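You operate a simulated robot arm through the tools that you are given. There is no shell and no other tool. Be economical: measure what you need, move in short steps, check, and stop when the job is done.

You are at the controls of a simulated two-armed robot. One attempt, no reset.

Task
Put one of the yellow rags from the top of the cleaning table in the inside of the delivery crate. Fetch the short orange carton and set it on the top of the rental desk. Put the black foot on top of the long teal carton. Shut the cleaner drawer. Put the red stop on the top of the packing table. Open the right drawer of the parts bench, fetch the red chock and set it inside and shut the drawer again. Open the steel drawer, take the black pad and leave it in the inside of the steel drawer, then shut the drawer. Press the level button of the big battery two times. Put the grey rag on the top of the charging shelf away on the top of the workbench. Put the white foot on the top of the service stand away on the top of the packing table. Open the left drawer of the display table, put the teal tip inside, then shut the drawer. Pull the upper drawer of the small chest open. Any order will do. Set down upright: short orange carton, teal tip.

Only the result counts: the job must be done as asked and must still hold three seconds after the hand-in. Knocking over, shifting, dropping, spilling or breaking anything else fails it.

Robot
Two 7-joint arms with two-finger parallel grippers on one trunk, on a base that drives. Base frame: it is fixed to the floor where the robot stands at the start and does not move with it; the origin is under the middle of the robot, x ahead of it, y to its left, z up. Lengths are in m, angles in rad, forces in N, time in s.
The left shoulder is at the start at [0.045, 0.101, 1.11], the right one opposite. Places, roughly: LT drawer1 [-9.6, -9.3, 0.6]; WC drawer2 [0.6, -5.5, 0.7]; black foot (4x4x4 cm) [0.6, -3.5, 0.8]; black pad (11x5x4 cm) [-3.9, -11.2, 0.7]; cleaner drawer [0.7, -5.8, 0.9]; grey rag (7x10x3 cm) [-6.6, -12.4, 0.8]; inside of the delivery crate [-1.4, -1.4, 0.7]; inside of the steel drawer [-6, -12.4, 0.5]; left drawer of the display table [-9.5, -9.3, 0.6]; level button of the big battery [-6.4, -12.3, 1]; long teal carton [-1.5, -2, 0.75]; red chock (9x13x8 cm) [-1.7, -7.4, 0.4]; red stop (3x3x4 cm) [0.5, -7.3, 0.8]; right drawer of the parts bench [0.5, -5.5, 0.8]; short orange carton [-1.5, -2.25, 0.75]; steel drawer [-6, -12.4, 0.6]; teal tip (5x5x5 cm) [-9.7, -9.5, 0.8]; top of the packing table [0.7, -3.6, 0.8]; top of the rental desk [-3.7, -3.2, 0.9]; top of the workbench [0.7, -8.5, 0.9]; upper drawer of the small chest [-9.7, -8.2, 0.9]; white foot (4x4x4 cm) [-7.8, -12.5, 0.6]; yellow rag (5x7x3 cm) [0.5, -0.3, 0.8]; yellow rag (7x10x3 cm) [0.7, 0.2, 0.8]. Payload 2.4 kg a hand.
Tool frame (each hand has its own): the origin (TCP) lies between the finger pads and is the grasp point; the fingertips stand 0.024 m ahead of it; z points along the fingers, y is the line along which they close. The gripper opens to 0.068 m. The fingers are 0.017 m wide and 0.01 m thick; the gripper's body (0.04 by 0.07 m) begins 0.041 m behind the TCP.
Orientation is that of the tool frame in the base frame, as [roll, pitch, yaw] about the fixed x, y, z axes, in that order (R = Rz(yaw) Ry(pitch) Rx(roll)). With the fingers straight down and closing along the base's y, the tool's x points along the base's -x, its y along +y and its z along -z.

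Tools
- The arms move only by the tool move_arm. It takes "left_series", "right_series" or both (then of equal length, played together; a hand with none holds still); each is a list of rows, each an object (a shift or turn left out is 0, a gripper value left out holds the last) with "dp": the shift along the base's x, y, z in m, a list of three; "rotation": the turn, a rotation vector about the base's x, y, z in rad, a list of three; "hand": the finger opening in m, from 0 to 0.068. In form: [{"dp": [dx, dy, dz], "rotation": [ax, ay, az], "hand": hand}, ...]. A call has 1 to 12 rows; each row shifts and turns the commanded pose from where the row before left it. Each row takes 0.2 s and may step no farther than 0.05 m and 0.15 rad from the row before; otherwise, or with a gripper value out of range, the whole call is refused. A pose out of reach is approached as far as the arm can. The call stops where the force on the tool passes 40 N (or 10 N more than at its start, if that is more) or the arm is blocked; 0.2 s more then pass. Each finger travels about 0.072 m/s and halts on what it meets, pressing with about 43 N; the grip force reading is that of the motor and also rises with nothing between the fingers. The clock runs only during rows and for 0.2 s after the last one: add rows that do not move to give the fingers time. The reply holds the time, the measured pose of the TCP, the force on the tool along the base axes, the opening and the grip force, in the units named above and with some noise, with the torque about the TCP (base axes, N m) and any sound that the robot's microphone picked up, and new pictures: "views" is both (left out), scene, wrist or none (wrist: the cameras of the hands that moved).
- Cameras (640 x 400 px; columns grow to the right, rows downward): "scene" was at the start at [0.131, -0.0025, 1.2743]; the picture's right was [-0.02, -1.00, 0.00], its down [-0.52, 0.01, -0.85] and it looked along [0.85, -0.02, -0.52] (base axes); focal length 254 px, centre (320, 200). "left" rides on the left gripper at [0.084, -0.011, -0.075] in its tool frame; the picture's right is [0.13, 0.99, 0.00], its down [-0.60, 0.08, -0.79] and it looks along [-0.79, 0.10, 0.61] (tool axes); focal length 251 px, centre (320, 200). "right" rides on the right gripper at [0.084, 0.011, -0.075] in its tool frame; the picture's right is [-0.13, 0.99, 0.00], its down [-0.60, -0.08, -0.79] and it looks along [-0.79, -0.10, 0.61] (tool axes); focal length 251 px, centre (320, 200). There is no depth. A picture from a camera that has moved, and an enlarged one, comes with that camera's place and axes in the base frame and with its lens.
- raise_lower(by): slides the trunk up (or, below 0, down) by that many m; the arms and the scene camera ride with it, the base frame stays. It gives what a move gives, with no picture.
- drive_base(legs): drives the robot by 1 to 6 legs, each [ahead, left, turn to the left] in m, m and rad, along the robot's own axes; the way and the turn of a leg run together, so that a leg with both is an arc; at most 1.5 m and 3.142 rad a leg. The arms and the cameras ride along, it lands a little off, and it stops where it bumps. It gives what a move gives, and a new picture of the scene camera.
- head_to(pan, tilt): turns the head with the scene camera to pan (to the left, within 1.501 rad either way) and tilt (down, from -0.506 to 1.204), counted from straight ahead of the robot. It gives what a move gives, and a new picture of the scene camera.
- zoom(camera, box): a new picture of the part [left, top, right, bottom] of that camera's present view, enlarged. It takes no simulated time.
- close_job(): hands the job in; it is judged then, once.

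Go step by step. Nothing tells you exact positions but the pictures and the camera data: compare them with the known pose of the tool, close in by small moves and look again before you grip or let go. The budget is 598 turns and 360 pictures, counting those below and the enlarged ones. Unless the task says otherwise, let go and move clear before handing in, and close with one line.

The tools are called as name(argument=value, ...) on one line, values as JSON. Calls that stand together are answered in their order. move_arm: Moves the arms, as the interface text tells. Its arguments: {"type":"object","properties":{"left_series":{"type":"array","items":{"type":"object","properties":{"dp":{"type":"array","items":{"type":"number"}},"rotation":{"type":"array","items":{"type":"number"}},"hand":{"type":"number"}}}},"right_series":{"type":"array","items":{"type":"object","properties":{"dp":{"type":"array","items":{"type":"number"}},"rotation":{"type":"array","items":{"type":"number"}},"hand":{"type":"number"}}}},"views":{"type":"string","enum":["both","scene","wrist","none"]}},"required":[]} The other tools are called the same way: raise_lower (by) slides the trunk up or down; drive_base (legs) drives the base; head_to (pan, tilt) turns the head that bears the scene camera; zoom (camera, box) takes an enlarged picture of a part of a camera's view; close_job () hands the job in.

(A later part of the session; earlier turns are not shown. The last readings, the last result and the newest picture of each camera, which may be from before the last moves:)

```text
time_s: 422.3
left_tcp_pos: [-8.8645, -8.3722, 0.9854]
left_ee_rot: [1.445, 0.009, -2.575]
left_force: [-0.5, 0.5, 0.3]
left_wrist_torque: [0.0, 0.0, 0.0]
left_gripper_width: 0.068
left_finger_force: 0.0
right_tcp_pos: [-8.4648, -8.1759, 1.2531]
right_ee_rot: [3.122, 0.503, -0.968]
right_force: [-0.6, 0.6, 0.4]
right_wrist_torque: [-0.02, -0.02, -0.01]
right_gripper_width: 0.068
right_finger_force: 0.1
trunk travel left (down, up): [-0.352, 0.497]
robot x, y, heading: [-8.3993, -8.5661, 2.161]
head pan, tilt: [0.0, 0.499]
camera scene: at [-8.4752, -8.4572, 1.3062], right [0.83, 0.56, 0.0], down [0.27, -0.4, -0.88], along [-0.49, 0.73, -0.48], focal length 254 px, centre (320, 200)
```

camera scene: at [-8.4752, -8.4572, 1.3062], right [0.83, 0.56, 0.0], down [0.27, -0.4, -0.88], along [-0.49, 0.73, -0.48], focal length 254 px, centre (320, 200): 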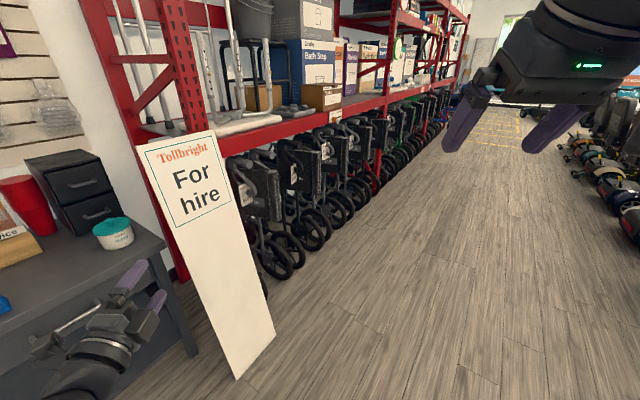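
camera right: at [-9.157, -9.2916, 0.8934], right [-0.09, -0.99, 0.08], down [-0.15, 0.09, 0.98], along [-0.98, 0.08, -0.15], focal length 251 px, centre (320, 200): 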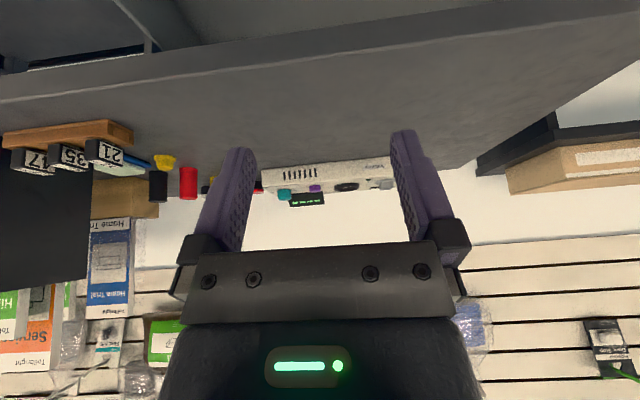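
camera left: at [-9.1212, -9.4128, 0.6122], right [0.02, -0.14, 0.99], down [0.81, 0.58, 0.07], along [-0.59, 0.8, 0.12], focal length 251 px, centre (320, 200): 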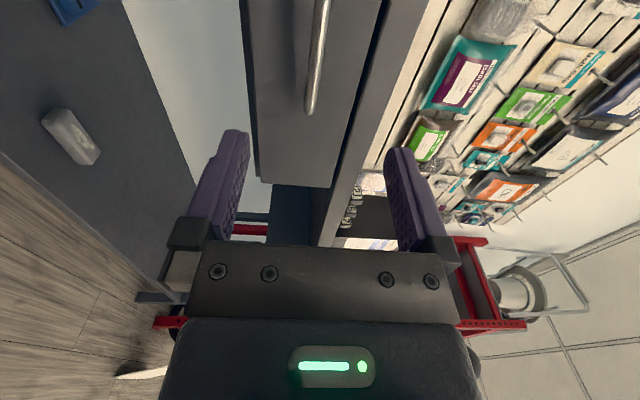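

drive_base(legs=[[0.34, 0.52, 0]])

move_arm(left_series=[{"rotation": [0, 0, 0.125]}, {"rotation": [0, 0, 0.125]}, {"rotation": [0, 0, 0.125]}, {"rotation": [0, 0, 0.125]}, {"rotation": [-0.06, -0.11, 0]}, {}])

```text
time_s: 425.8
left_tcp_pos: [-9.4885, -8.3762, 0.9862]
left_ee_rot: [1.445, 0.008, -2.584]
left_force: [-0.9, -1.1, -0.9]
left_wrist_torque: [-0.03, 0.0, 0.0]
left_gripper_width: 0.0678
left_finger_force: 0.1
right_tcp_pos: [-9.0865, -8.1857, 1.2527]
right_ee_rot: [3.122, 0.505, -0.978]
right_force: [-0.2, -0.9, 0.7]
right_wrist_torque: [0.01, 0.01, 0.0]
right_gripper_width: 0.068
right_finger_force: 0.1
trunk travel left (down, up): [-0.352, 0.497]
robot x, y, heading: [-9.0248, -8.5767, 2.146]
head pan, tilt: [0.0, 0.499]
camera scene: at [-9.1, -8.4656, 1.3062], right [0.84, 0.55, 0.0], down [0.26, -0.4, -0.88], along [-0.48, 0.73, -0.48], focal length 254 px, centre (320, 200)
```

scene: 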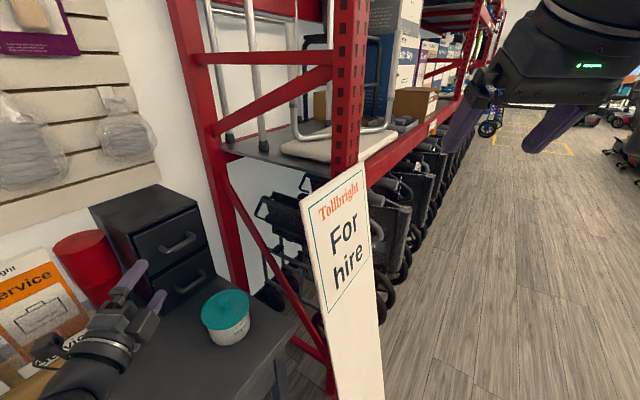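

```text
time_s: 427.2
left_tcp_pos: [-9.4884, -8.3766, 0.9866]
left_ee_rot: [1.57, 0.01, -2.082]
left_force: [-0.5, 0.2, -0.6]
left_wrist_torque: [0.01, -0.02, -0.02]
left_gripper_width: 0.0679
left_finger_force: 0.1
right_tcp_pos: [-9.0866, -8.186, 1.2535]
right_ee_rot: [3.123, 0.504, -0.978]
right_force: [0.0, -0.6, 0.3]
right_wrist_torque: [0.01, 0.02, -0.03]
right_gripper_width: 0.0678
right_finger_force: 0.0
trunk travel left (down, up): [-0.352, 0.497]
robot x, y, heading: [-9.031, -8.5731, 2.155]
head pan, tilt: [0.0, 0.499]
camera scene: at [-9.0998, -8.4656, 1.3062], right [0.84, 0.55, 0.0], down [0.26, -0.4, -0.88], along [-0.48, 0.73, -0.48], focal length 254 px, centre (320, 200)
camera left: at [-9.4653, -8.4869, 0.9737], right [-0.07, -0.12, 0.99], down [0.99, 0.14, 0.08], along [-0.15, 0.98, 0.11], focal length 251 px, centre (320, 200)
```

scene: 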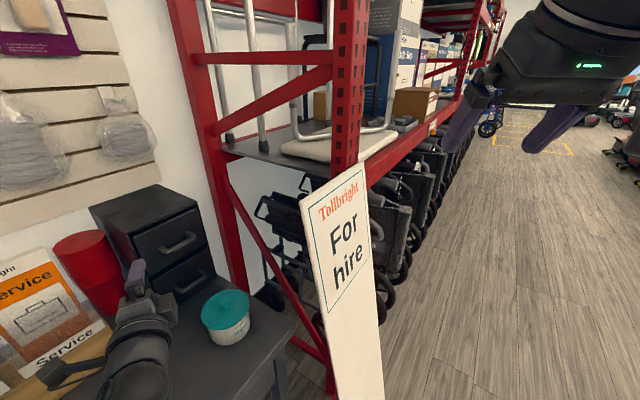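
left: 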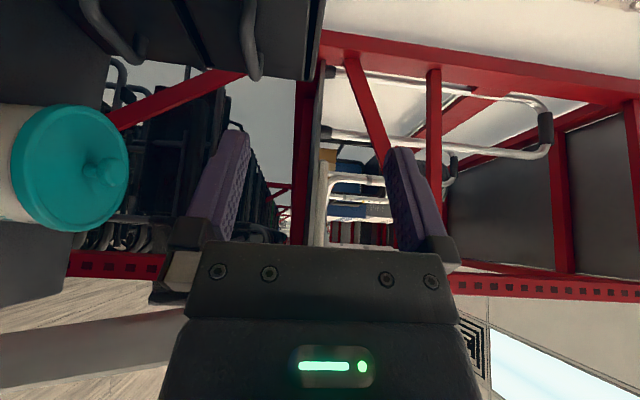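

move_arm(left_series=[{"dp": [-0.035, 0.03, -0.01]}, {"dp": [-0.035, 0.03, -0.015]}, {"dp": [-0.025, 0.028, -0.02]}, {"dp": [0, 0, -0.025]}, {}])

```text
time_s: 428.4
left_tcp_pos: [-9.5823, -8.2902, 0.9169]
left_ee_rot: [1.571, 0.012, -2.085]
left_force: [0.0, -0.2, 0.6]
left_wrist_torque: [-0.01, 0.03, 0.01]
left_gripper_width: 0.0679
left_finger_force: 0.1
right_tcp_pos: [-9.0859, -8.1854, 1.2533]
right_ee_rot: [3.123, 0.505, -0.981]
right_force: [0.3, 0.7, -0.7]
right_wrist_torque: [0.02, 0.01, 0.04]
right_gripper_width: 0.0684
right_finger_force: 0.1
trunk travel left (down, up): [-0.352, 0.497]
robot x, y, heading: [-9.0259, -8.5721, 2.151]
head pan, tilt: [0.0, 0.499]
camera scene: at [-9.0997, -8.4656, 1.3062], right [0.84, 0.55, 0.0], down [0.26, -0.4, -0.88], along [-0.48, 0.73, -0.48], focal length 254 px, centre (320, 200)
camera left: at [-9.5595, -8.3999, 0.9053], right [-0.07, -0.12, 0.99], down [0.99, 0.14, 0.09], along [-0.14, 0.98, 0.11], focal length 251 px, centre (320, 200)
```

scene: 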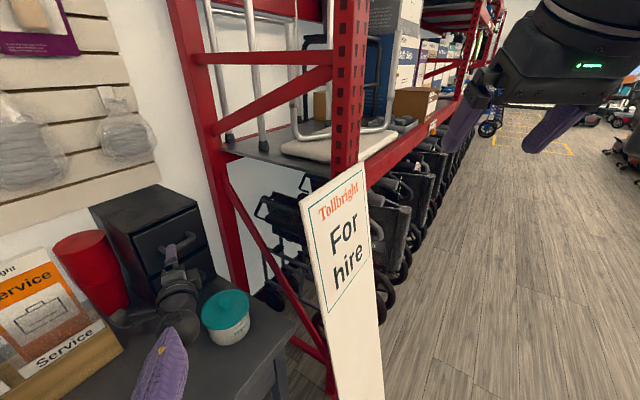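
left: 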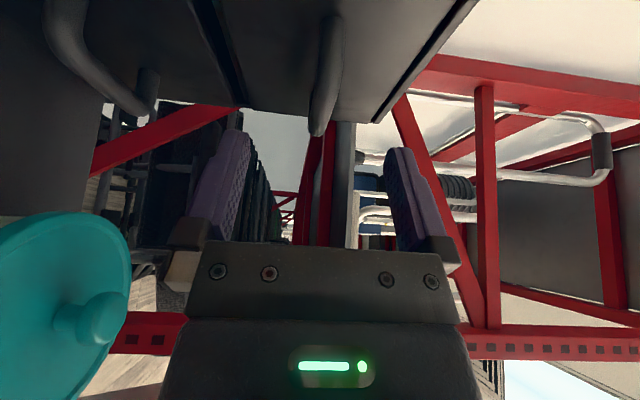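

move_arm(left_series=[{"dp": [-0.026, 0.0147, 0]}, {"dp": [-0.022, 0.0123, 0]}, {"dp": [-0.013, 0.0075, 0]}, {}], views="wrist")

```text
time_s: 429.4
left_tcp_pos: [-9.624, -8.2668, 0.9177]
left_ee_rot: [1.569, 0.007, -2.084]
left_force: [0.2, -0.4, 0.7]
left_wrist_torque: [0.0, 0.0, 0.0]
left_gripper_width: 0.068
left_finger_force: 0.1
left hand out of reach, approached as far as the arm can: row 2, 3
right_tcp_pos: [-9.0858, -8.1856, 1.2526]
right_ee_rot: [3.123, 0.506, -0.978]
right_force: [-0.4, -0.5, 0.2]
right_wrist_torque: [0.01, 0.0, 0.0]
right_gripper_width: 0.0677
right_finger_force: 0.0
trunk travel left (down, up): [-0.352, 0.497]
robot x, y, heading: [-9.0275, -8.5737, 2.149]
head pan, tilt: [0.0, 0.499]
camera left: at [-9.6007, -8.3766, 0.9051], right [-0.07, -0.12, 0.99], down [0.99, 0.14, 0.08], along [-0.15, 0.98, 0.11], focal length 251 px, centre (320, 200)
```

left: 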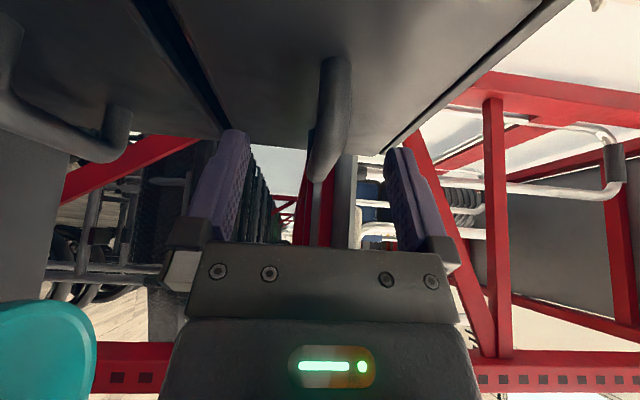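

drive_base(legs=[[0.035, 0.018, 0]])

move_arm(left_series=[{}], views="wrist")

```text
time_s: 430.4
left_tcp_pos: [-9.6479, -8.2495, 0.9147]
left_ee_rot: [1.571, 0.006, -2.088]
left_force: [14.1, -6.3, 4.1]
left_wrist_torque: [0.26, 0.67, 0.07]
left_gripper_width: 0.0679
left_finger_force: 0.0
right_tcp_pos: [-9.1125, -8.1699, 1.2535]
right_ee_rot: [3.121, 0.506, -0.978]
right_force: [0.5, -0.2, 0.7]
right_wrist_torque: [-0.03, 0.04, 0.0]
right_gripper_width: 0.0678
right_finger_force: 0.0
trunk travel left (down, up): [-0.352, 0.497]
robot x, y, heading: [-9.0528, -8.5543, 2.154]
head pan, tilt: [0.0, 0.499]
stopped in leg 1: the force on the tool passed its limit at 165 N (the readings are from after the stop); the commanded pose is now the measured one
camera scene: at [-9.1262, -8.4499, 1.3065], right [0.84, 0.55, 0.0], down [0.26, -0.4, -0.88], along [-0.48, 0.73, -0.48], focal length 254 px, centre (320, 200)
```

scene: 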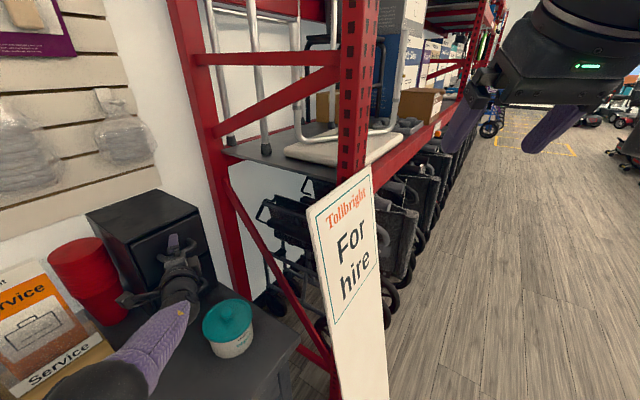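

```text
time_s: 430.8
left_tcp_pos: [-9.6476, -8.2487, 0.9163]
left_ee_rot: [1.572, 0.007, -2.086]
left_force: [16.4, -4.5, 3.9]
left_wrist_torque: [0.26, 0.66, 0.04]
left_gripper_width: 0.068
left_finger_force: 0.1
right_tcp_pos: [-9.114, -8.1698, 1.2531]
right_ee_rot: [3.12, 0.505, -0.98]
right_force: [0.3, 0.0, -0.3]
right_wrist_torque: [-0.01, -0.01, 0.0]
right_gripper_width: 0.068
right_finger_force: 0.0
trunk travel left (down, up): [-0.352, 0.497]
robot x, y, heading: [-9.0507, -8.5583, 2.153]
head pan, tilt: [0.0, 0.499]
camera left: at [-9.6251, -8.3592, 0.9037], right [-0.07, -0.12, 0.99], down [0.99, 0.13, 0.08], along [-0.14, 0.98, 0.11], focal length 251 px, centre (320, 200)
```

left: 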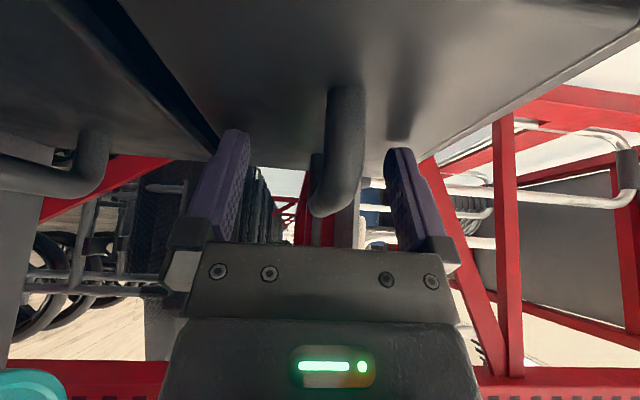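

Fingertips touched the drawer face; the bar is between the fingers. I ease back 4 mm and close.

move_arm(left_series=[{"dp": [0.004, -0.002, 0]}, {"hand": 0}, {"hand": 0}, {"hand": 0}, {"hand": 0}, {"hand": 0}], views="wrist")

```text
time_s: 432.2
left_tcp_pos: [-9.6469, -8.2507, 0.92]
left_ee_rot: [1.559, 0.005, -2.085]
left_force: [0.3, -3.9, 15.2]
left_wrist_torque: [-0.47, -0.04, -0.44]
left_gripper_width: 0.0134
left_finger_force: 33.3
right_tcp_pos: [-9.1144, -8.1698, 1.2532]
right_ee_rot: [3.122, 0.506, -0.98]
right_force: [0.2, 0.0, 0.1]
right_wrist_torque: [0.02, -0.01, 0.0]
right_gripper_width: 0.068
right_finger_force: 0.1
trunk travel left (down, up): [-0.352, 0.497]
robot x, y, heading: [-9.0536, -8.5534, 2.149]
head pan, tilt: [0.0, 0.499]
stopped in row 6 (left hand): the force on the tool passed its limit at 41 N (the readings are from after the stop); the commanded pose is now the measured one
camera left: at [-9.6235, -8.3615, 0.9071], right [-0.06, -0.12, 0.99], down [0.99, 0.14, 0.07], along [-0.14, 0.98, 0.11], focal length 251 px, centre (320, 200)
```

left: 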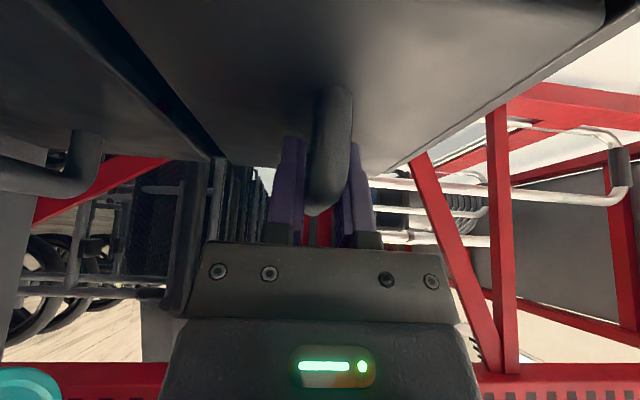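

Gripped. Pull along +x in small steps.

move_arm(left_series=[{"dp": [0.01, 0, 0]}, {"dp": [0.012, 0, 0]}, {"dp": [0.015, 0, 0]}, {"dp": [0.015, 0, 0]}, {"dp": [0.015, 0, 0]}, {}])

```text
time_s: 433.6
left_tcp_pos: [-9.578, -8.2508, 0.9194]
left_ee_rot: [1.563, 0.007, -2.086]
left_force: [-0.5, 5.8, 33.9]
left_wrist_torque: [-0.55, -0.19, -0.08]
left_gripper_width: 0.0136
left_finger_force: 34.2
right_tcp_pos: [-9.1135, -8.1686, 1.2524]
right_ee_rot: [3.121, 0.506, -0.98]
right_force: [-0.7, -0.1, 0.3]
right_wrist_torque: [0.0, -0.02, -0.02]
right_gripper_width: 0.0678
right_finger_force: 0.0
trunk travel left (down, up): [-0.352, 0.497]
robot x, y, heading: [-9.0553, -8.5536, 2.151]
head pan, tilt: [0.0, 0.499]
camera scene: at [-9.1258, -8.4495, 1.3067], right [0.84, 0.55, 0.0], down [0.26, -0.4, -0.88], along [-0.48, 0.73, -0.48], focal length 254 px, centre (320, 200)
camera left: at [-9.5555, -8.3618, 0.9072], right [-0.06, -0.12, 0.99], down [0.99, 0.13, 0.08], along [-0.14, 0.98, 0.11], focal length 251 px, centre (320, 200)
```

scene: 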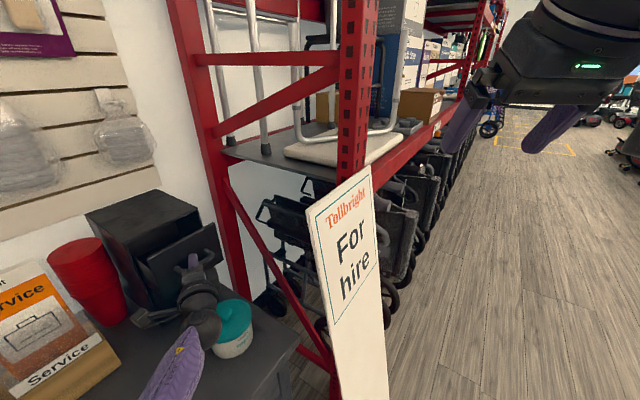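
left: 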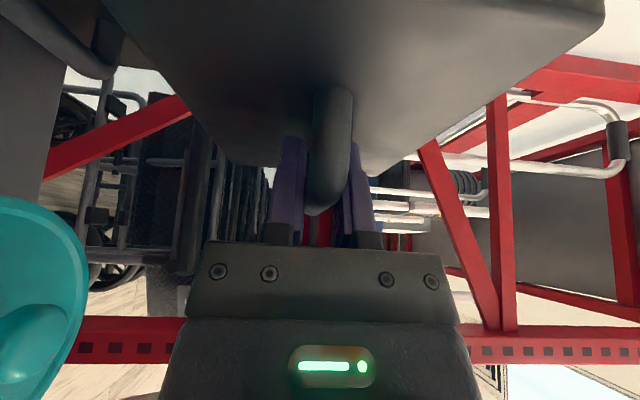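

move_arm(left_series=[{"dp": [0.012, 0, 0.003]}, {"dp": [0.015, 0, 0.001]}, {"dp": [0.015, 0, 0]}, {"dp": [0.015, 0, 0]}, {}])

```text
time_s: 434.8
left_tcp_pos: [-9.5218, -8.2514, 0.9184]
left_ee_rot: [1.568, 0.007, -2.087]
left_force: [0.4, 4.4, 2.1]
left_wrist_torque: [-0.26, -0.01, -0.72]
left_gripper_width: 0.0135
left_finger_force: 33.2
right_tcp_pos: [-9.1158, -8.1688, 1.2524]
right_ee_rot: [3.123, 0.504, -0.98]
right_force: [-0.2, -0.9, 0.4]
right_wrist_torque: [-0.04, 0.02, 0.0]
right_gripper_width: 0.0682
right_finger_force: 0.1
trunk travel left (down, up): [-0.352, 0.497]
robot x, y, heading: [-9.0549, -8.5557, 2.153]
head pan, tilt: [0.0, 0.499]
camera scene: at [-9.1285, -8.4482, 1.306], right [0.84, 0.55, 0.0], down [0.26, -0.4, -0.88], along [-0.48, 0.73, -0.48], focal length 254 px, centre (320, 200)
camera left: at [-9.4983, -8.3619, 0.9079], right [-0.07, -0.12, 0.99], down [0.99, 0.13, 0.08], along [-0.14, 0.98, 0.11], focal length 251 px, centre (320, 200)
```

scene: 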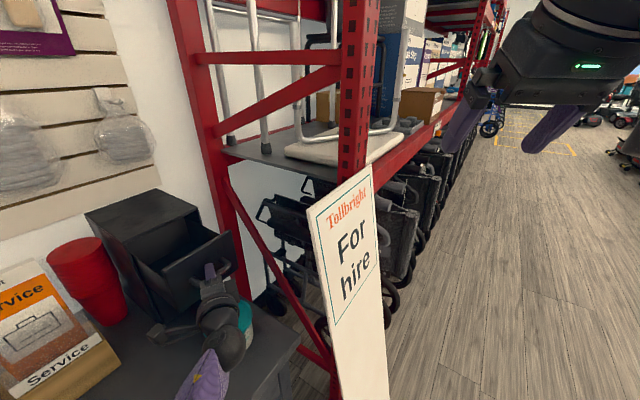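
left: 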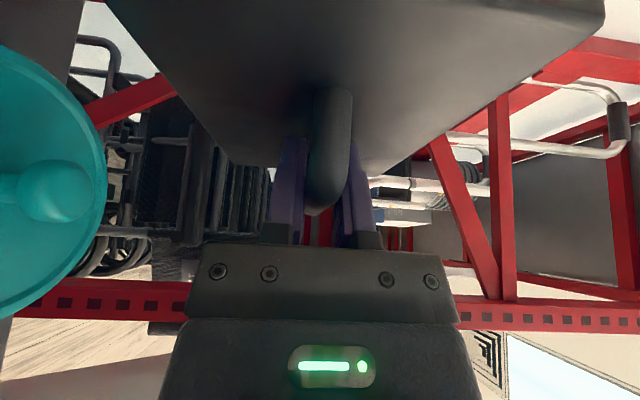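

Open about 12 cm; a little more, feeling for the stop.

move_arm(left_series=[{"dp": [0.012, 0, 0.0]}, {"dp": [0.012, 0, 0]}, {"dp": [0.012, 0, 0]}, {"dp": [0.012, 0, 0]}, {}], views="scene")

```text
time_s: 436.0
left_tcp_pos: [-9.4721, -8.2495, 0.9206]
left_ee_rot: [1.57, 0.006, -2.089]
left_force: [-0.7, 0.0, -0.4]
left_wrist_torque: [0.01, 0.01, -0.01]
left_gripper_width: 0.0
left_finger_force: 24.5
right_tcp_pos: [-9.1143, -8.17, 1.2529]
right_ee_rot: [3.122, 0.502, -0.98]
right_force: [-0.3, 0.4, 0.9]
right_wrist_torque: [0.02, -0.01, 0.01]
right_gripper_width: 0.068
right_finger_force: 0.0
trunk travel left (down, up): [-0.352, 0.497]
robot x, y, heading: [-9.0549, -8.5564, 2.153]
head pan, tilt: [0.0, 0.499]
camera scene: at [-9.1281, -8.4489, 1.3061], right [0.84, 0.55, 0.0], down [0.26, -0.4, -0.88], along [-0.48, 0.73, -0.48], focal length 254 px, centre (320, 200)
```

scene: 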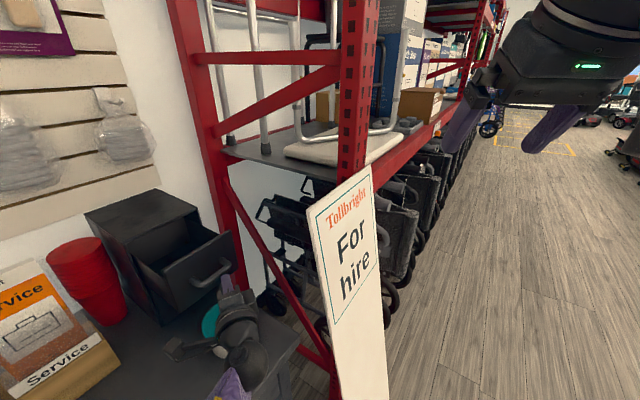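

The fingers slid off at the drawer's stop: it is fully open. I lift clear and withdraw the way I came.

move_arm(left_series=[{"dp": [0.01, -0.01, 0.03]}, {"dp": [0.01, -0.01, 0.04]}, {"dp": [0, 0, 0.03]}], views="none")

drive_base(legs=[[-0.37, -0.5, 0]])

```text
time_s: 436.8
left_tcp_pos: [-9.4535, -8.2697, 1.0211]
left_ee_rot: [1.567, 0.007, -2.087]
left_force: [-0.6, 0.5, -0.3]
left_wrist_torque: [-0.06, 0.02, 0.04]
left_gripper_width: 0.0
left_finger_force: 23.4
right_tcp_pos: [-9.1152, -8.1668, 1.253]
right_ee_rot: [3.124, 0.504, -0.979]
right_force: [0.7, -0.9, 0.0]
right_wrist_torque: [0.05, 0.01, 0.01]
right_gripper_width: 0.068
right_finger_force: 0.0
trunk travel left (down, up): [-0.352, 0.497]
robot x, y, heading: [-9.0536, -8.5581, 2.153]
head pan, tilt: [0.0, 0.499]
```

```text
time_s: 440.3
left_tcp_pos: [-8.8247, -8.3029, 1.0214]
left_ee_rot: [1.566, 0.004, -2.1]
left_force: [-0.5, -0.2, 0.0]
left_wrist_torque: [0.0, 0.0, -0.03]
left_gripper_width: 0.0
left_finger_force: 23.9
right_tcp_pos: [-8.4852, -8.2045, 1.2542]
right_ee_rot: [3.121, 0.505, -0.993]
right_force: [0.3, -0.2, 0.3]
right_wrist_torque: [-0.01, 0.02, 0.02]
right_gripper_width: 0.0681
right_finger_force: 0.1
trunk travel left (down, up): [-0.352, 0.497]
robot x, y, heading: [-8.4299, -8.5911, 2.135]
head pan, tilt: [0.0, 0.499]
camera scene: at [-8.5024, -8.4852, 1.3062], right [0.84, 0.54, 0.0], down [0.26, -0.4, -0.88], along [-0.47, 0.74, -0.48], focal length 254 px, centre (320, 200)
```

scene: 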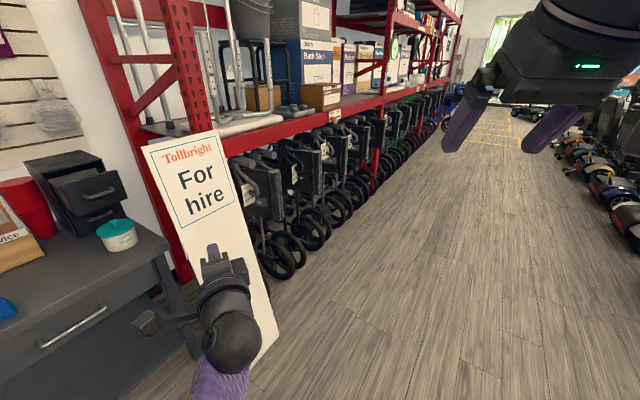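

Upper chest drawer is open and nothing else disturbed. Next the white foot near [-7.8,-12.5]; I turn toward the back wall and drive there.

drive_base(legs=[[0, 0, 2.577], [1.4, 0, 0], [1.2, 0, 0]])

move_arm(left_series=[{"rotation": [0, 0, -0.15]}, {"rotation": [0, 0, -0.15]}, {"rotation": [0, 0, -0.15]}, {"rotation": [0.0863, 0.0863, 0.0863]}, {"rotation": [0.0863, 0.0863, 0.0863]}, {"rotation": [0.0863, 0.0863, 0.0863]}, {"rotation": [0.0863, 0.0863, 0.0863]}, {"rotation": [0.0863, 0.0863, 0.0863]}, {"rotation": [0.0863, 0.0863, 0.0863]}, {"rotation": [0.0863, 0.0863, 0.0863]}, {"rotation": [0.0863, 0.0863, 0.0863]}, {"rotation": [0.0863, 0.0863, 0.0863]}], views="none")

move_arm(left_series=[{"rotation": [0.0863, 0.0863, 0.0863], "hand": 0.068}, {"rotation": [0.0863, 0.0863, 0.0863]}, {"rotation": [0.0863, 0.0863, 0.0863]}, {"rotation": [0.0863, 0.0863, 0.0863]}, {"rotation": [0.0863, 0.0863, 0.0863]}, {}], views="scene")

```text
time_s: 459.0
left_tcp_pos: [-8.3506, -11.6613, 1.0216]
left_ee_rot: [1.568, 0.008, 0.441]
left_force: [0.2, 0.2, -0.8]
left_wrist_torque: [0.02, 0.02, 0.0]
left_gripper_width: 0.0002
left_finger_force: 23.5
right_tcp_pos: [-8.6857, -11.5514, 1.2518]
right_ee_rot: [3.122, 0.503, 1.548]
right_force: [0.6, 0.1, -0.3]
right_wrist_torque: [0.01, -0.03, 0.01]
right_gripper_width: 0.0682
right_finger_force: 0.1
trunk travel left (down, up): [-0.352, 0.497]
robot x, y, heading: [-8.5137, -11.199, -1.603]
head pan, tilt: [0.0, 0.499]
camera scene: at [-8.5192, -11.3284, 1.3062], right [-1.0, 0.03, 0.0], down [0.02, 0.48, -0.88], along [-0.03, -0.88, -0.48], focal length 254 px, centre (320, 200)
```

scene: 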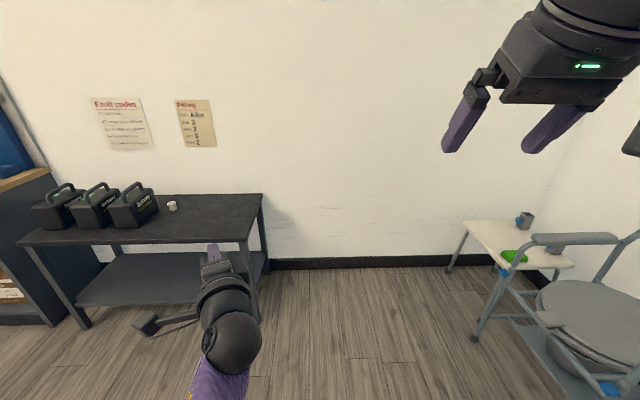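

```text
time_s: 461.6
left_tcp_pos: [-8.3496, -11.6613, 1.0204]
left_ee_rot: [2.608, 0.319, 1.044]
left_force: [0.7, -0.1, 0.5]
left_wrist_torque: [-0.04, 0.02, 0.02]
left_gripper_width: 0.0
left_finger_force: 24.3
right_tcp_pos: [-8.6863, -11.5507, 1.2528]
right_ee_rot: [3.123, 0.505, 1.549]
right_force: [-0.2, 0.0, -0.9]
right_wrist_torque: [0.0, 0.01, 0.03]
right_gripper_width: 0.0681
right_finger_force: 0.2
trunk travel left (down, up): [-0.352, 0.497]
robot x, y, heading: [-8.5131, -11.1971, -1.604]
head pan, tilt: [0.0, 0.499]
```

```text
time_s: 463.0
left_tcp_pos: [-8.3501, -11.6608, 1.0224]
left_ee_rot: [3.135, 0.008, 1.577]
left_force: [-0.1, 0.0, -0.3]
left_wrist_torque: [0.02, -0.01, -0.01]
left_gripper_width: 0.068
left_finger_force: 0.1
right_tcp_pos: [-8.6857, -11.5514, 1.2529]
right_ee_rot: [3.123, 0.504, 1.549]
right_force: [-0.5, 0.5, 0.6]
right_wrist_torque: [0.0, -0.01, 0.0]
right_gripper_width: 0.0678
right_finger_force: 0.1
trunk travel left (down, up): [-0.352, 0.497]
robot x, y, heading: [-8.5125, -11.1958, -1.606]
head pan, tilt: [0.0, 0.499]
camera scene: at [-8.5192, -11.3284, 1.3062], right [-1.0, 0.03, 0.0], down [0.02, 0.48, -0.88], along [-0.03, -0.88, -0.48], focal length 254 px, centre (320, 200)
```

scene: 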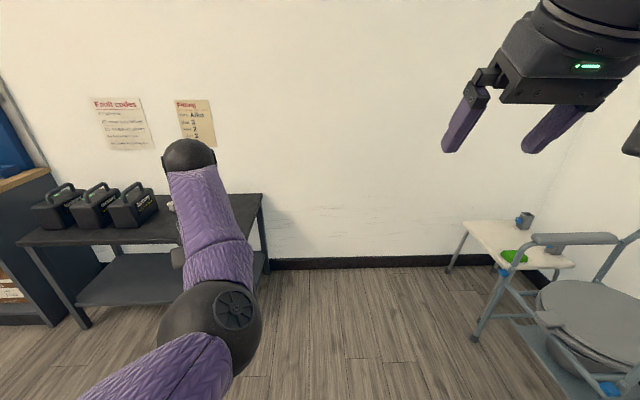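

The white foot stands on the dark bench right of the batteries, ≈[-7.79,-12.5,0.64]. I position for the left hand and tilt it forward ~25°.

drive_base(legs=[[0, 0.52, 0.035], [0.5, 0, 0]])

move_arm(left_series=[{"rotation": [-0.14, 0, 0]}, {"rotation": [-0.14, 0, 0]}, {"rotation": [-0.14, 0, 0]}, {}], right_series=[{"dp": [0, 0, -0.03], "rotation": [0.126, 0, 0]}, {"dp": [0, 0, -0.03], "rotation": [0.126, 0, 0]}, {"dp": [0, 0, -0.03], "rotation": [0.126, 0, 0]}, {"rotation": [0.126, 0, 0]}])

```text
time_s: 468.5
left_tcp_pos: [-7.8054, -12.1555, 1.0212]
left_ee_rot: [3.136, 0.011, 1.609]
left_force: [0.0, 1.1, 0.3]
left_wrist_torque: [-0.02, 0.02, -0.02]
left_gripper_width: 0.0681
left_finger_force: 0.3
right_tcp_pos: [-8.1458, -12.0543, 1.2525]
right_ee_rot: [3.123, 0.507, 1.583]
right_force: [-0.3, 0.4, 0.5]
right_wrist_torque: [0.03, 0.0, 0.02]
right_gripper_width: 0.0683
right_finger_force: 0.0
trunk travel left (down, up): [-0.352, 0.497]
robot x, y, heading: [-7.9811, -11.6971, -1.574]
head pan, tilt: [0.0, 0.499]
camera scene: at [-7.9861, -11.828, 1.3061], right [-1.0, 0.0, 0.0], down [0.0, 0.48, -0.88], along [0.0, -0.88, -0.48], focal length 254 px, centre (320, 200)
```

scene: 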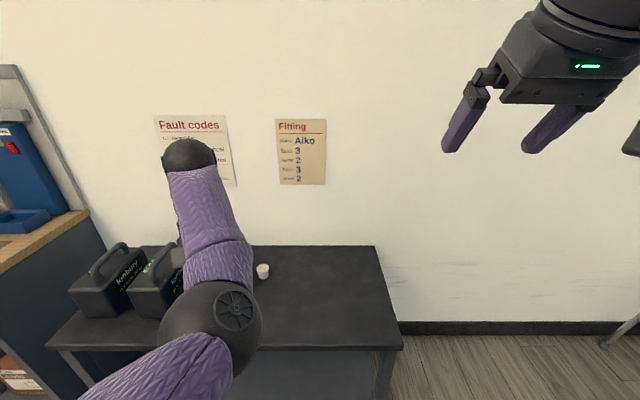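

```text
time_s: 469.5
left_tcp_pos: [-7.8049, -12.1551, 1.0207]
left_ee_rot: [-3.13, 0.43, 1.61]
left_force: [0.8, -0.5, -0.5]
left_wrist_torque: [-0.04, 0.04, -0.01]
left_gripper_width: 0.0681
left_finger_force: 0.0
right_tcp_pos: [-8.1475, -12.0541, 1.1616]
right_ee_rot: [3.117, -0.001, 1.579]
right_force: [-0.1, -0.1, -0.1]
right_wrist_torque: [-0.03, 0.0, 0.0]
right_gripper_width: 0.068
right_finger_force: 0.1
trunk travel left (down, up): [-0.352, 0.497]
robot x, y, heading: [-7.9785, -11.6968, -1.569]
head pan, tilt: [0.0, 0.499]
camera scene: at [-7.986, -11.8277, 1.3062], right [-1.0, 0.0, 0.0], down [0.0, 0.48, -0.88], along [0.0, -0.88, -0.48], focal length 254 px, centre (320, 200)
camera right: at [-8.1369, -11.9696, 1.2372], right [0.99, -0.12, 0.02], down [-0.09, -0.61, 0.79], along [-0.08, -0.79, -0.61], focal length 251 px, centre (320, 200)
camera left: at [-7.8211, -12.0483, 1.0532], right [0.99, 0.15, -0.06], down [0.1, -0.21, 0.97], along [0.14, -0.96, -0.23], focal length 251 px, centre (320, 200)
```

scene: 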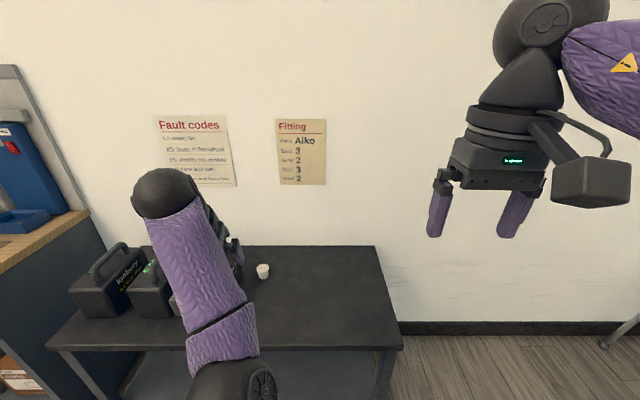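
right: 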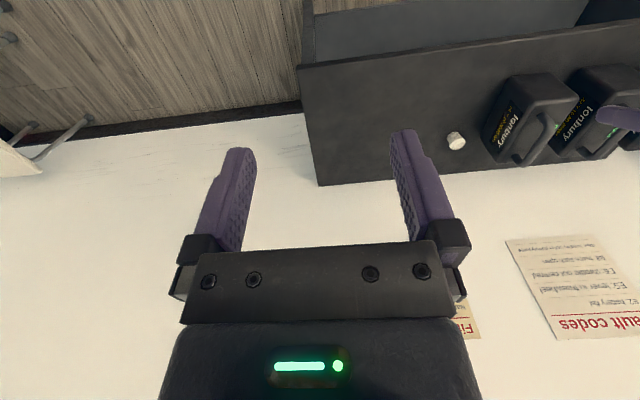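
left: 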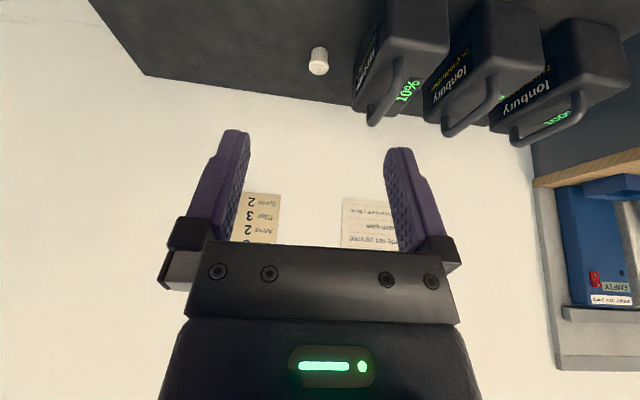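

Foot triangulated at [-7.780,-12.503,0.645]. I drive 0.27 closer and lower the trunk.

drive_base(legs=[[0.25, 0, 0]])

raise_lower(by=-0.2)

move_arm(left_series=[{"dp": [0.01, 0, 0]}, {}])

```text
time_s: 471.4
left_tcp_pos: [-7.806, -12.4087, 1.0188]
left_ee_rot: [-3.131, 0.43, 1.613]
left_force: [-0.7, 0.4, 0.3]
left_wrist_torque: [-0.01, 0.03, 0.01]
left_gripper_width: 0.068
left_finger_force: 0.2
right_tcp_pos: [-8.146, -12.3074, 1.1616]
right_ee_rot: [3.117, 0.002, 1.581]
right_force: [1.3, -0.1, -0.5]
right_wrist_torque: [0.03, -0.01, -0.01]
right_gripper_width: 0.068
right_finger_force: 0.1
trunk travel left (down, up): [-0.352, 0.497]
robot x, y, heading: [-7.9827, -11.949, -1.569]
head pan, tilt: [0.0, 0.499]
camera scene: at [-7.9856, -12.0812, 1.3061], right [-1.0, 0.0, 0.0], down [0.0, 0.48, -0.88], along [0.0, -0.88, -0.48], focal length 254 px, centre (320, 200)
```

scene: 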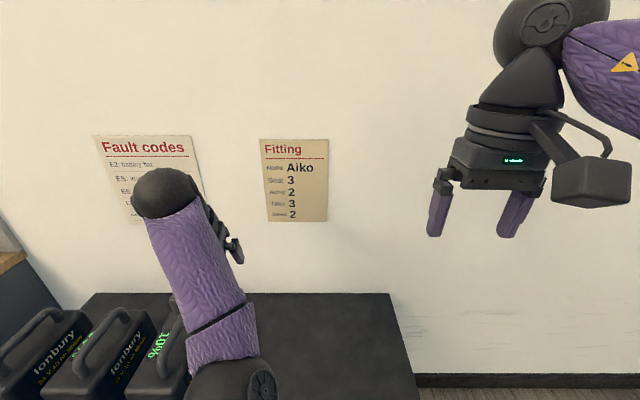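

```text
time_s: 473.6
left_tcp_pos: [-7.8044, -12.4171, 0.7908]
left_ee_rot: [-3.134, 0.36, 1.611]
left_force: [0.3, 0.2, 0.1]
left_wrist_torque: [-0.01, 0.01, 0.06]
left_gripper_width: 0.0682
left_finger_force: 0.1
right_tcp_pos: [-8.1455, -12.3063, 0.9612]
right_ee_rot: [3.119, 0.0, 1.581]
right_force: [-0.2, 0.0, 0.6]
right_wrist_torque: [-0.02, 0.02, 0.01]
right_gripper_width: 0.0676
right_finger_force: 0.0
trunk travel left (down, up): [-0.152, 0.697]
robot x, y, heading: [-7.9808, -11.9452, -1.57]
head pan, tilt: [0.0, 0.499]
```

```text
time_s: 474.1
left_tcp_pos: [-7.7944, -12.4174, 0.7901]
left_ee_rot: [-3.135, 0.362, 1.612]
left_force: [-0.1, -0.3, -0.3]
left_wrist_torque: [0.02, -0.04, 0.0]
left_gripper_width: 0.0679
left_finger_force: 0.1
right_tcp_pos: [-8.1466, -12.3074, 0.9623]
right_ee_rot: [3.117, 0.002, 1.581]
right_force: [-0.4, -0.5, -0.1]
right_wrist_torque: [0.02, -0.02, 0.0]
right_gripper_width: 0.0679
right_finger_force: 0.1
trunk travel left (down, up): [-0.152, 0.697]
robot x, y, heading: [-7.985, -11.9517, -1.565]
head pan, tilt: [0.0, 0.499]
camera scene: at [-7.9855, -12.1278, 1.1029], right [-1.0, 0.0, 0.0], down [0.0, 0.48, -0.88], along [0.0, -0.88, -0.48], focal length 254 px, centre (320, 200)
camera left: at [-7.8103, -12.3119, 0.8304], right [0.99, 0.16, -0.05], down [0.1, -0.28, 0.95], along [0.14, -0.95, -0.29], focal length 251 px, centre (320, 200)
```

scene: 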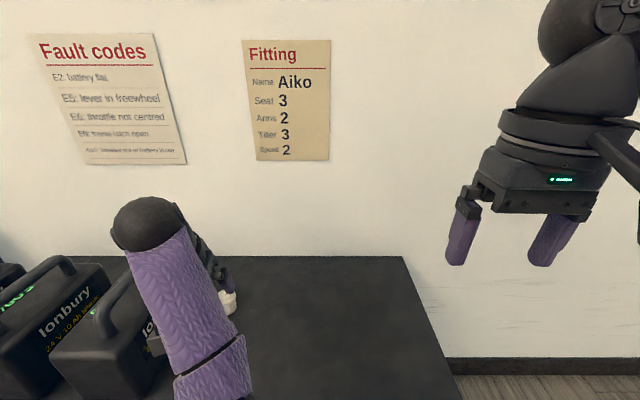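
left: 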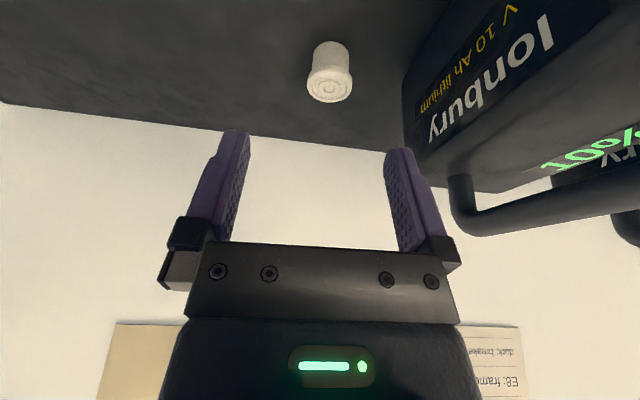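

move_arm(left_series=[{"dp": [0.012, -0.03, -0.03]}, {"dp": [0, -0.02, -0.035]}, {}])

```text
time_s: 474.9
left_tcp_pos: [-7.783, -12.4656, 0.7254]
left_ee_rot: [-3.134, 0.36, 1.614]
left_force: [-0.1, 0.2, -0.1]
left_wrist_torque: [0.03, 0.01, 0.02]
left_gripper_width: 0.0678
left_finger_force: 0.0
right_tcp_pos: [-8.1471, -12.3078, 0.9614]
right_ee_rot: [3.116, 0.001, 1.58]
right_force: [-0.7, -0.2, -0.5]
right_wrist_torque: [0.02, -0.01, 0.0]
right_gripper_width: 0.068
right_finger_force: 0.2
trunk travel left (down, up): [-0.152, 0.697]
robot x, y, heading: [-7.9812, -11.9468, -1.57]
head pan, tilt: [0.0, 0.499]
camera scene: at [-7.9855, -12.1278, 1.1028], right [-1.0, 0.0, 0.0], down [0.0, 0.48, -0.88], along [0.0, -0.88, -0.48], focal length 254 px, centre (320, 200)
camera left: at [-7.7981, -12.3608, 0.7654], right [0.99, 0.16, -0.05], down [0.1, -0.28, 0.95], along [0.14, -0.95, -0.29], focal length 251 px, centre (320, 200)
```

scene: 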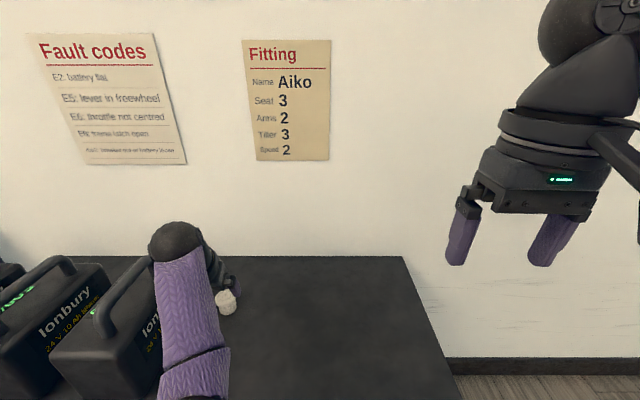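
left: 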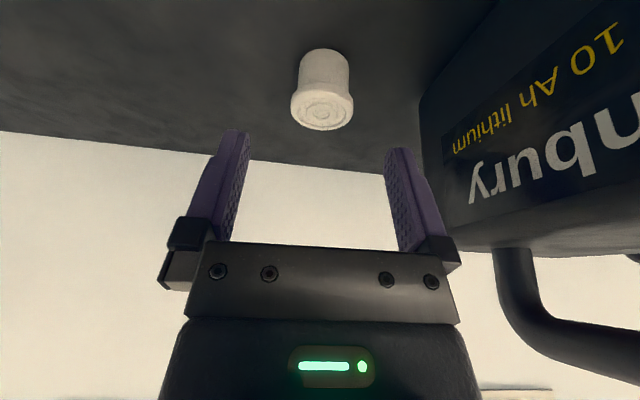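

move_arm(left_series=[{"dp": [0.002, -0.015, -0.03]}, {"dp": [0, -0.012, -0.025]}, {"dp": [0, -0.006, -0.015]}, {}], views="wrist")

```text
time_s: 475.9
left_tcp_pos: [-7.7801, -12.4993, 0.6553]
left_ee_rot: [-3.135, 0.362, 1.613]
left_force: [0.6, -0.3, 0.3]
left_wrist_torque: [0.02, 0.0, -0.01]
left_gripper_width: 0.0679
left_finger_force: 0.1
right_tcp_pos: [-8.1457, -12.307, 0.961]
right_ee_rot: [3.117, 0.0, 1.583]
right_force: [-0.9, 0.3, -0.3]
right_wrist_torque: [0.03, -0.03, 0.03]
right_gripper_width: 0.0683
right_finger_force: 0.1
trunk travel left (down, up): [-0.152, 0.697]
robot x, y, heading: [-7.9845, -11.9482, -1.567]
head pan, tilt: [0.0, 0.499]
camera left: at [-7.796, -12.3944, 0.6955], right [0.99, 0.16, -0.05], down [0.1, -0.28, 0.95], along [0.14, -0.95, -0.29], focal length 251 px, centre (320, 200)
```

left: 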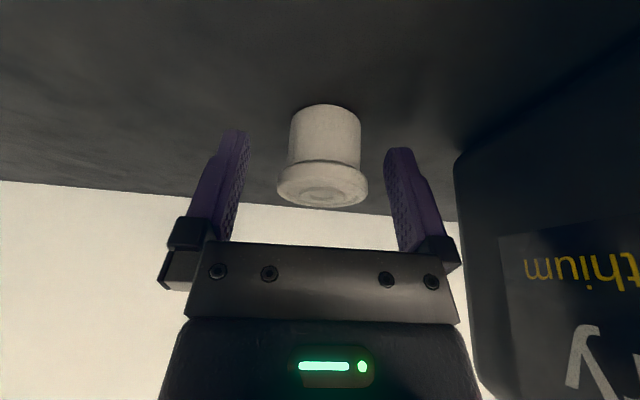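

Foot is between the fingers. Close and lift.

move_arm(left_series=[{"hand": 0.02}, {"hand": 0.02}, {"hand": 0.02}, {"hand": 0.02}, {"dp": [0, 0, 0.03]}, {"dp": [0, 0.02, 0.04]}, {"dp": [0, 0.03, 0.035]}, {"dp": [0, 0.03, 0.035]}, {"dp": [0, 0.02, 0.04]}, {}], views="wrist")

```text
time_s: 478.1
left_tcp_pos: [-7.7703, -12.421, 0.8289]
left_ee_rot: [-3.135, 0.36, 1.613]
left_force: [0.8, 0.6, 0.2]
left_wrist_torque: [0.01, -0.04, 0.03]
left_gripper_width: 0.0344
left_finger_force: 43.0
left hand out of reach, approached as far as the arm can: row 9
right_tcp_pos: [-8.1483, -12.3067, 0.9621]
right_ee_rot: [3.116, -0.001, 1.582]
right_force: [0.4, -0.2, -0.3]
right_wrist_torque: [-0.03, -0.02, -0.02]
right_gripper_width: 0.0678
right_finger_force: 0.1
trunk travel left (down, up): [-0.152, 0.697]
robot x, y, heading: [-7.9834, -11.9477, -1.569]
head pan, tilt: [0.0, 0.499]
camera left: at [-7.787, -12.316, 0.8695], right [0.99, 0.16, -0.05], down [0.1, -0.28, 0.95], along [0.14, -0.95, -0.29], focal length 251 px, centre (320, 200)
```

left: 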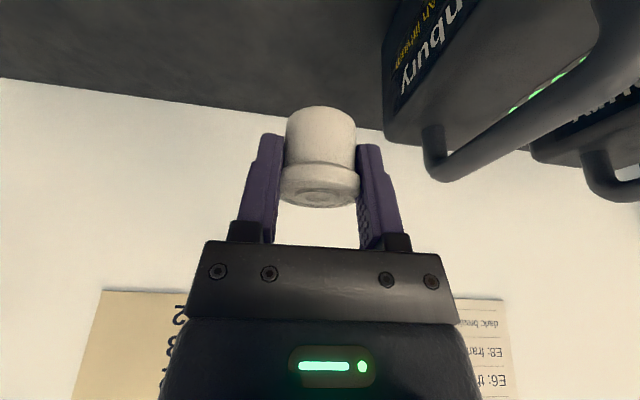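

White foot held. I rise, back off and move to the grey rag on the charging bench.

raise_lower(by=0.2)

drive_base(legs=[[-0.45, 0, 0], [0, 1.0, 0], [0, 0.54, 0]])

```text
time_s: 480.3
left_tcp_pos: [-7.7697, -12.4174, 1.0287]
left_ee_rot: [-3.134, 0.359, 1.613]
left_force: [0.3, 0.1, -1.0]
left_wrist_torque: [-0.04, 0.06, -0.02]
left_gripper_width: 0.0344
left_finger_force: 43.0
right_tcp_pos: [-8.145, -12.3081, 1.1616]
right_ee_rot: [3.116, 0.001, 1.581]
right_force: [-0.4, 0.3, 0.0]
right_wrist_torque: [0.01, 0.0, -0.05]
right_gripper_width: 0.068
right_finger_force: 0.1
trunk travel left (down, up): [-0.352, 0.497]
robot x, y, heading: [-7.9865, -11.9502, -1.568]
head pan, tilt: [0.0, 0.499]
```

```text
time_s: 490.5
left_tcp_pos: [-6.2355, -11.9893, 1.0287]
left_ee_rot: [-3.135, 0.363, 1.603]
left_force: [0.6, -0.6, -0.4]
left_wrist_torque: [-0.02, 0.0, 0.03]
left_gripper_width: 0.0343
left_finger_force: 43.1
right_tcp_pos: [-6.61, -11.8745, 1.1615]
right_ee_rot: [3.118, 0.0, 1.573]
right_force: [0.5, -0.4, 0.5]
right_wrist_torque: [0.0, 0.0, 0.01]
right_gripper_width: 0.0679
right_finger_force: 0.0
trunk travel left (down, up): [-0.352, 0.497]
robot x, y, heading: [-6.4422, -11.5141, -1.579]
head pan, tilt: [0.0, 0.499]
camera scene: at [-6.4479, -11.6506, 1.3062], right [-1.0, 0.01, 0.0], down [0.0, 0.48, -0.88], along [-0.01, -0.88, -0.48], focal length 254 px, centre (320, 200)
```

scene: 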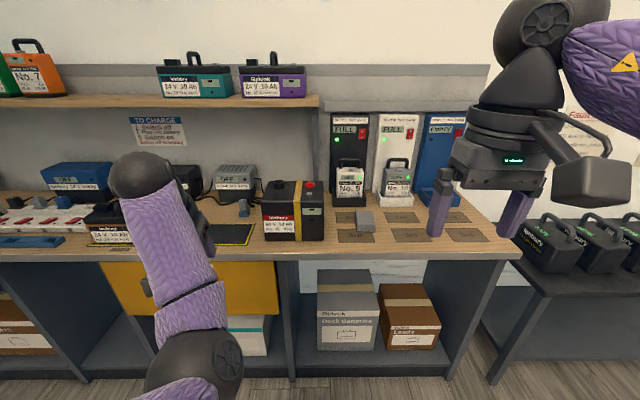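

move_arm(left_series=[{"dp": [0, 0.03, 0.03]}, {"dp": [0, 0.04, 0.03]}, {}, {}], right_series=[{"dp": [0, 0, -0.04]}, {"dp": [0, 0, -0.04]}, {"dp": [0, -0.03, -0.03]}, {"dp": [0, -0.03, 0]}], views="none")

drive_base(legs=[[0.42, 0, 0.008]])

move_arm(right_series=[{}], views="wrist")

```text
time_s: 491.5
left_tcp_pos: [-6.2102, -11.9494, 1.0861]
left_ee_rot: [-3.135, 0.36, 1.604]
left_force: [0.1, -0.2, -0.1]
left_wrist_torque: [-0.02, -0.03, -0.01]
left_gripper_width: 0.0345
left_finger_force: 43.5
left hand out of reach, approached as far as the arm can: row 1, 2
right_tcp_pos: [-6.6122, -11.9354, 1.05]
right_ee_rot: [3.116, -0.002, 1.572]
right_force: [-0.8, 0.0, 0.5]
right_wrist_torque: [-0.01, 0.02, -0.01]
right_gripper_width: 0.068
right_finger_force: 0.0
trunk travel left (down, up): [-0.352, 0.497]
robot x, y, heading: [-6.4426, -11.5197, -1.578]
head pan, tilt: [0.0, 0.499]
```

```text
time_s: 494.1
left_tcp_pos: [-6.2121, -12.3759, 1.0855]
left_ee_rot: [-3.134, 0.362, 1.603]
left_force: [0.0, -0.5, -0.5]
left_wrist_torque: [0.03, 0.0, 0.0]
left_gripper_width: 0.0344
left_finger_force: 43.2
right_tcp_pos: [-6.6147, -12.3614, 1.0508]
right_ee_rot: [3.117, 0.0, 1.572]
right_force: [0.8, -1.0, 0.8]
right_wrist_torque: [-0.01, -0.03, 0.02]
right_gripper_width: 0.0677
right_finger_force: 0.0
trunk travel left (down, up): [-0.352, 0.497]
robot x, y, heading: [-6.4518, -11.9476, -1.58]
head pan, tilt: [0.0, 0.499]
camera scene: at [-6.4509, -12.0773, 1.3061], right [-1.0, 0.01, 0.0], down [0.0, 0.48, -0.88], along [-0.01, -0.88, -0.48], focal length 254 px, centre (320, 200)
```

scene: 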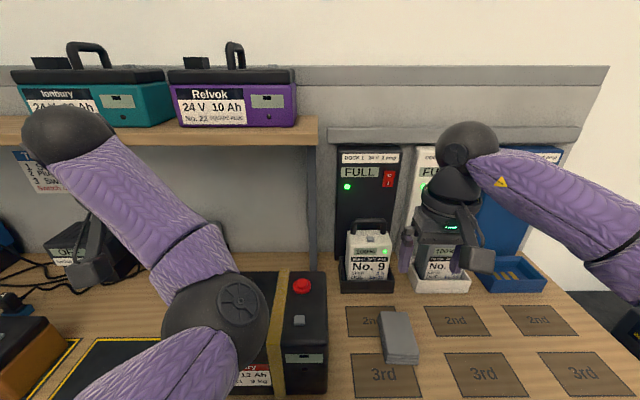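

```text
time_s: 494.5
left_tcp_pos: [-6.2137, -12.3762, 1.0849]
left_ee_rot: [-3.134, 0.363, 1.604]
left_force: [-0.5, -0.9, -0.7]
left_wrist_torque: [0.03, 0.01, 0.0]
left_gripper_width: 0.0344
left_finger_force: 43.2
right_tcp_pos: [-6.615, -12.362, 1.0519]
right_ee_rot: [3.117, 0.0, 1.571]
right_force: [0.5, -0.1, -0.4]
right_wrist_torque: [0.02, -0.02, 0.02]
right_gripper_width: 0.0682
right_finger_force: 0.2
trunk travel left (down, up): [-0.352, 0.497]
robot x, y, heading: [-6.4459, -11.9439, -1.578]
head pan, tilt: [0.0, 0.499]
camera right: at [-6.604, -12.2775, 1.1262], right [0.99, -0.13, 0.02], down [-0.1, -0.6, 0.79], along [-0.09, -0.79, -0.61], focal length 251 px, centre (320, 200)
```

right: 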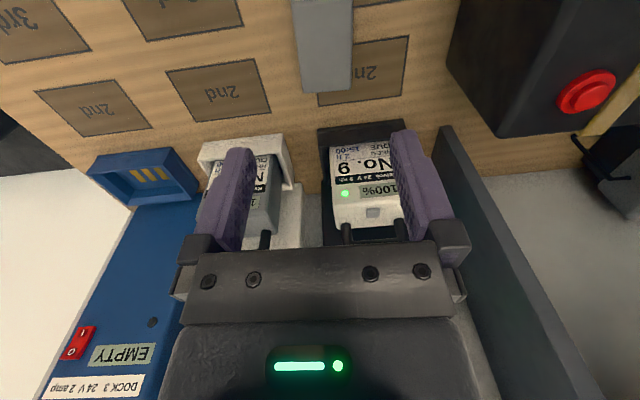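

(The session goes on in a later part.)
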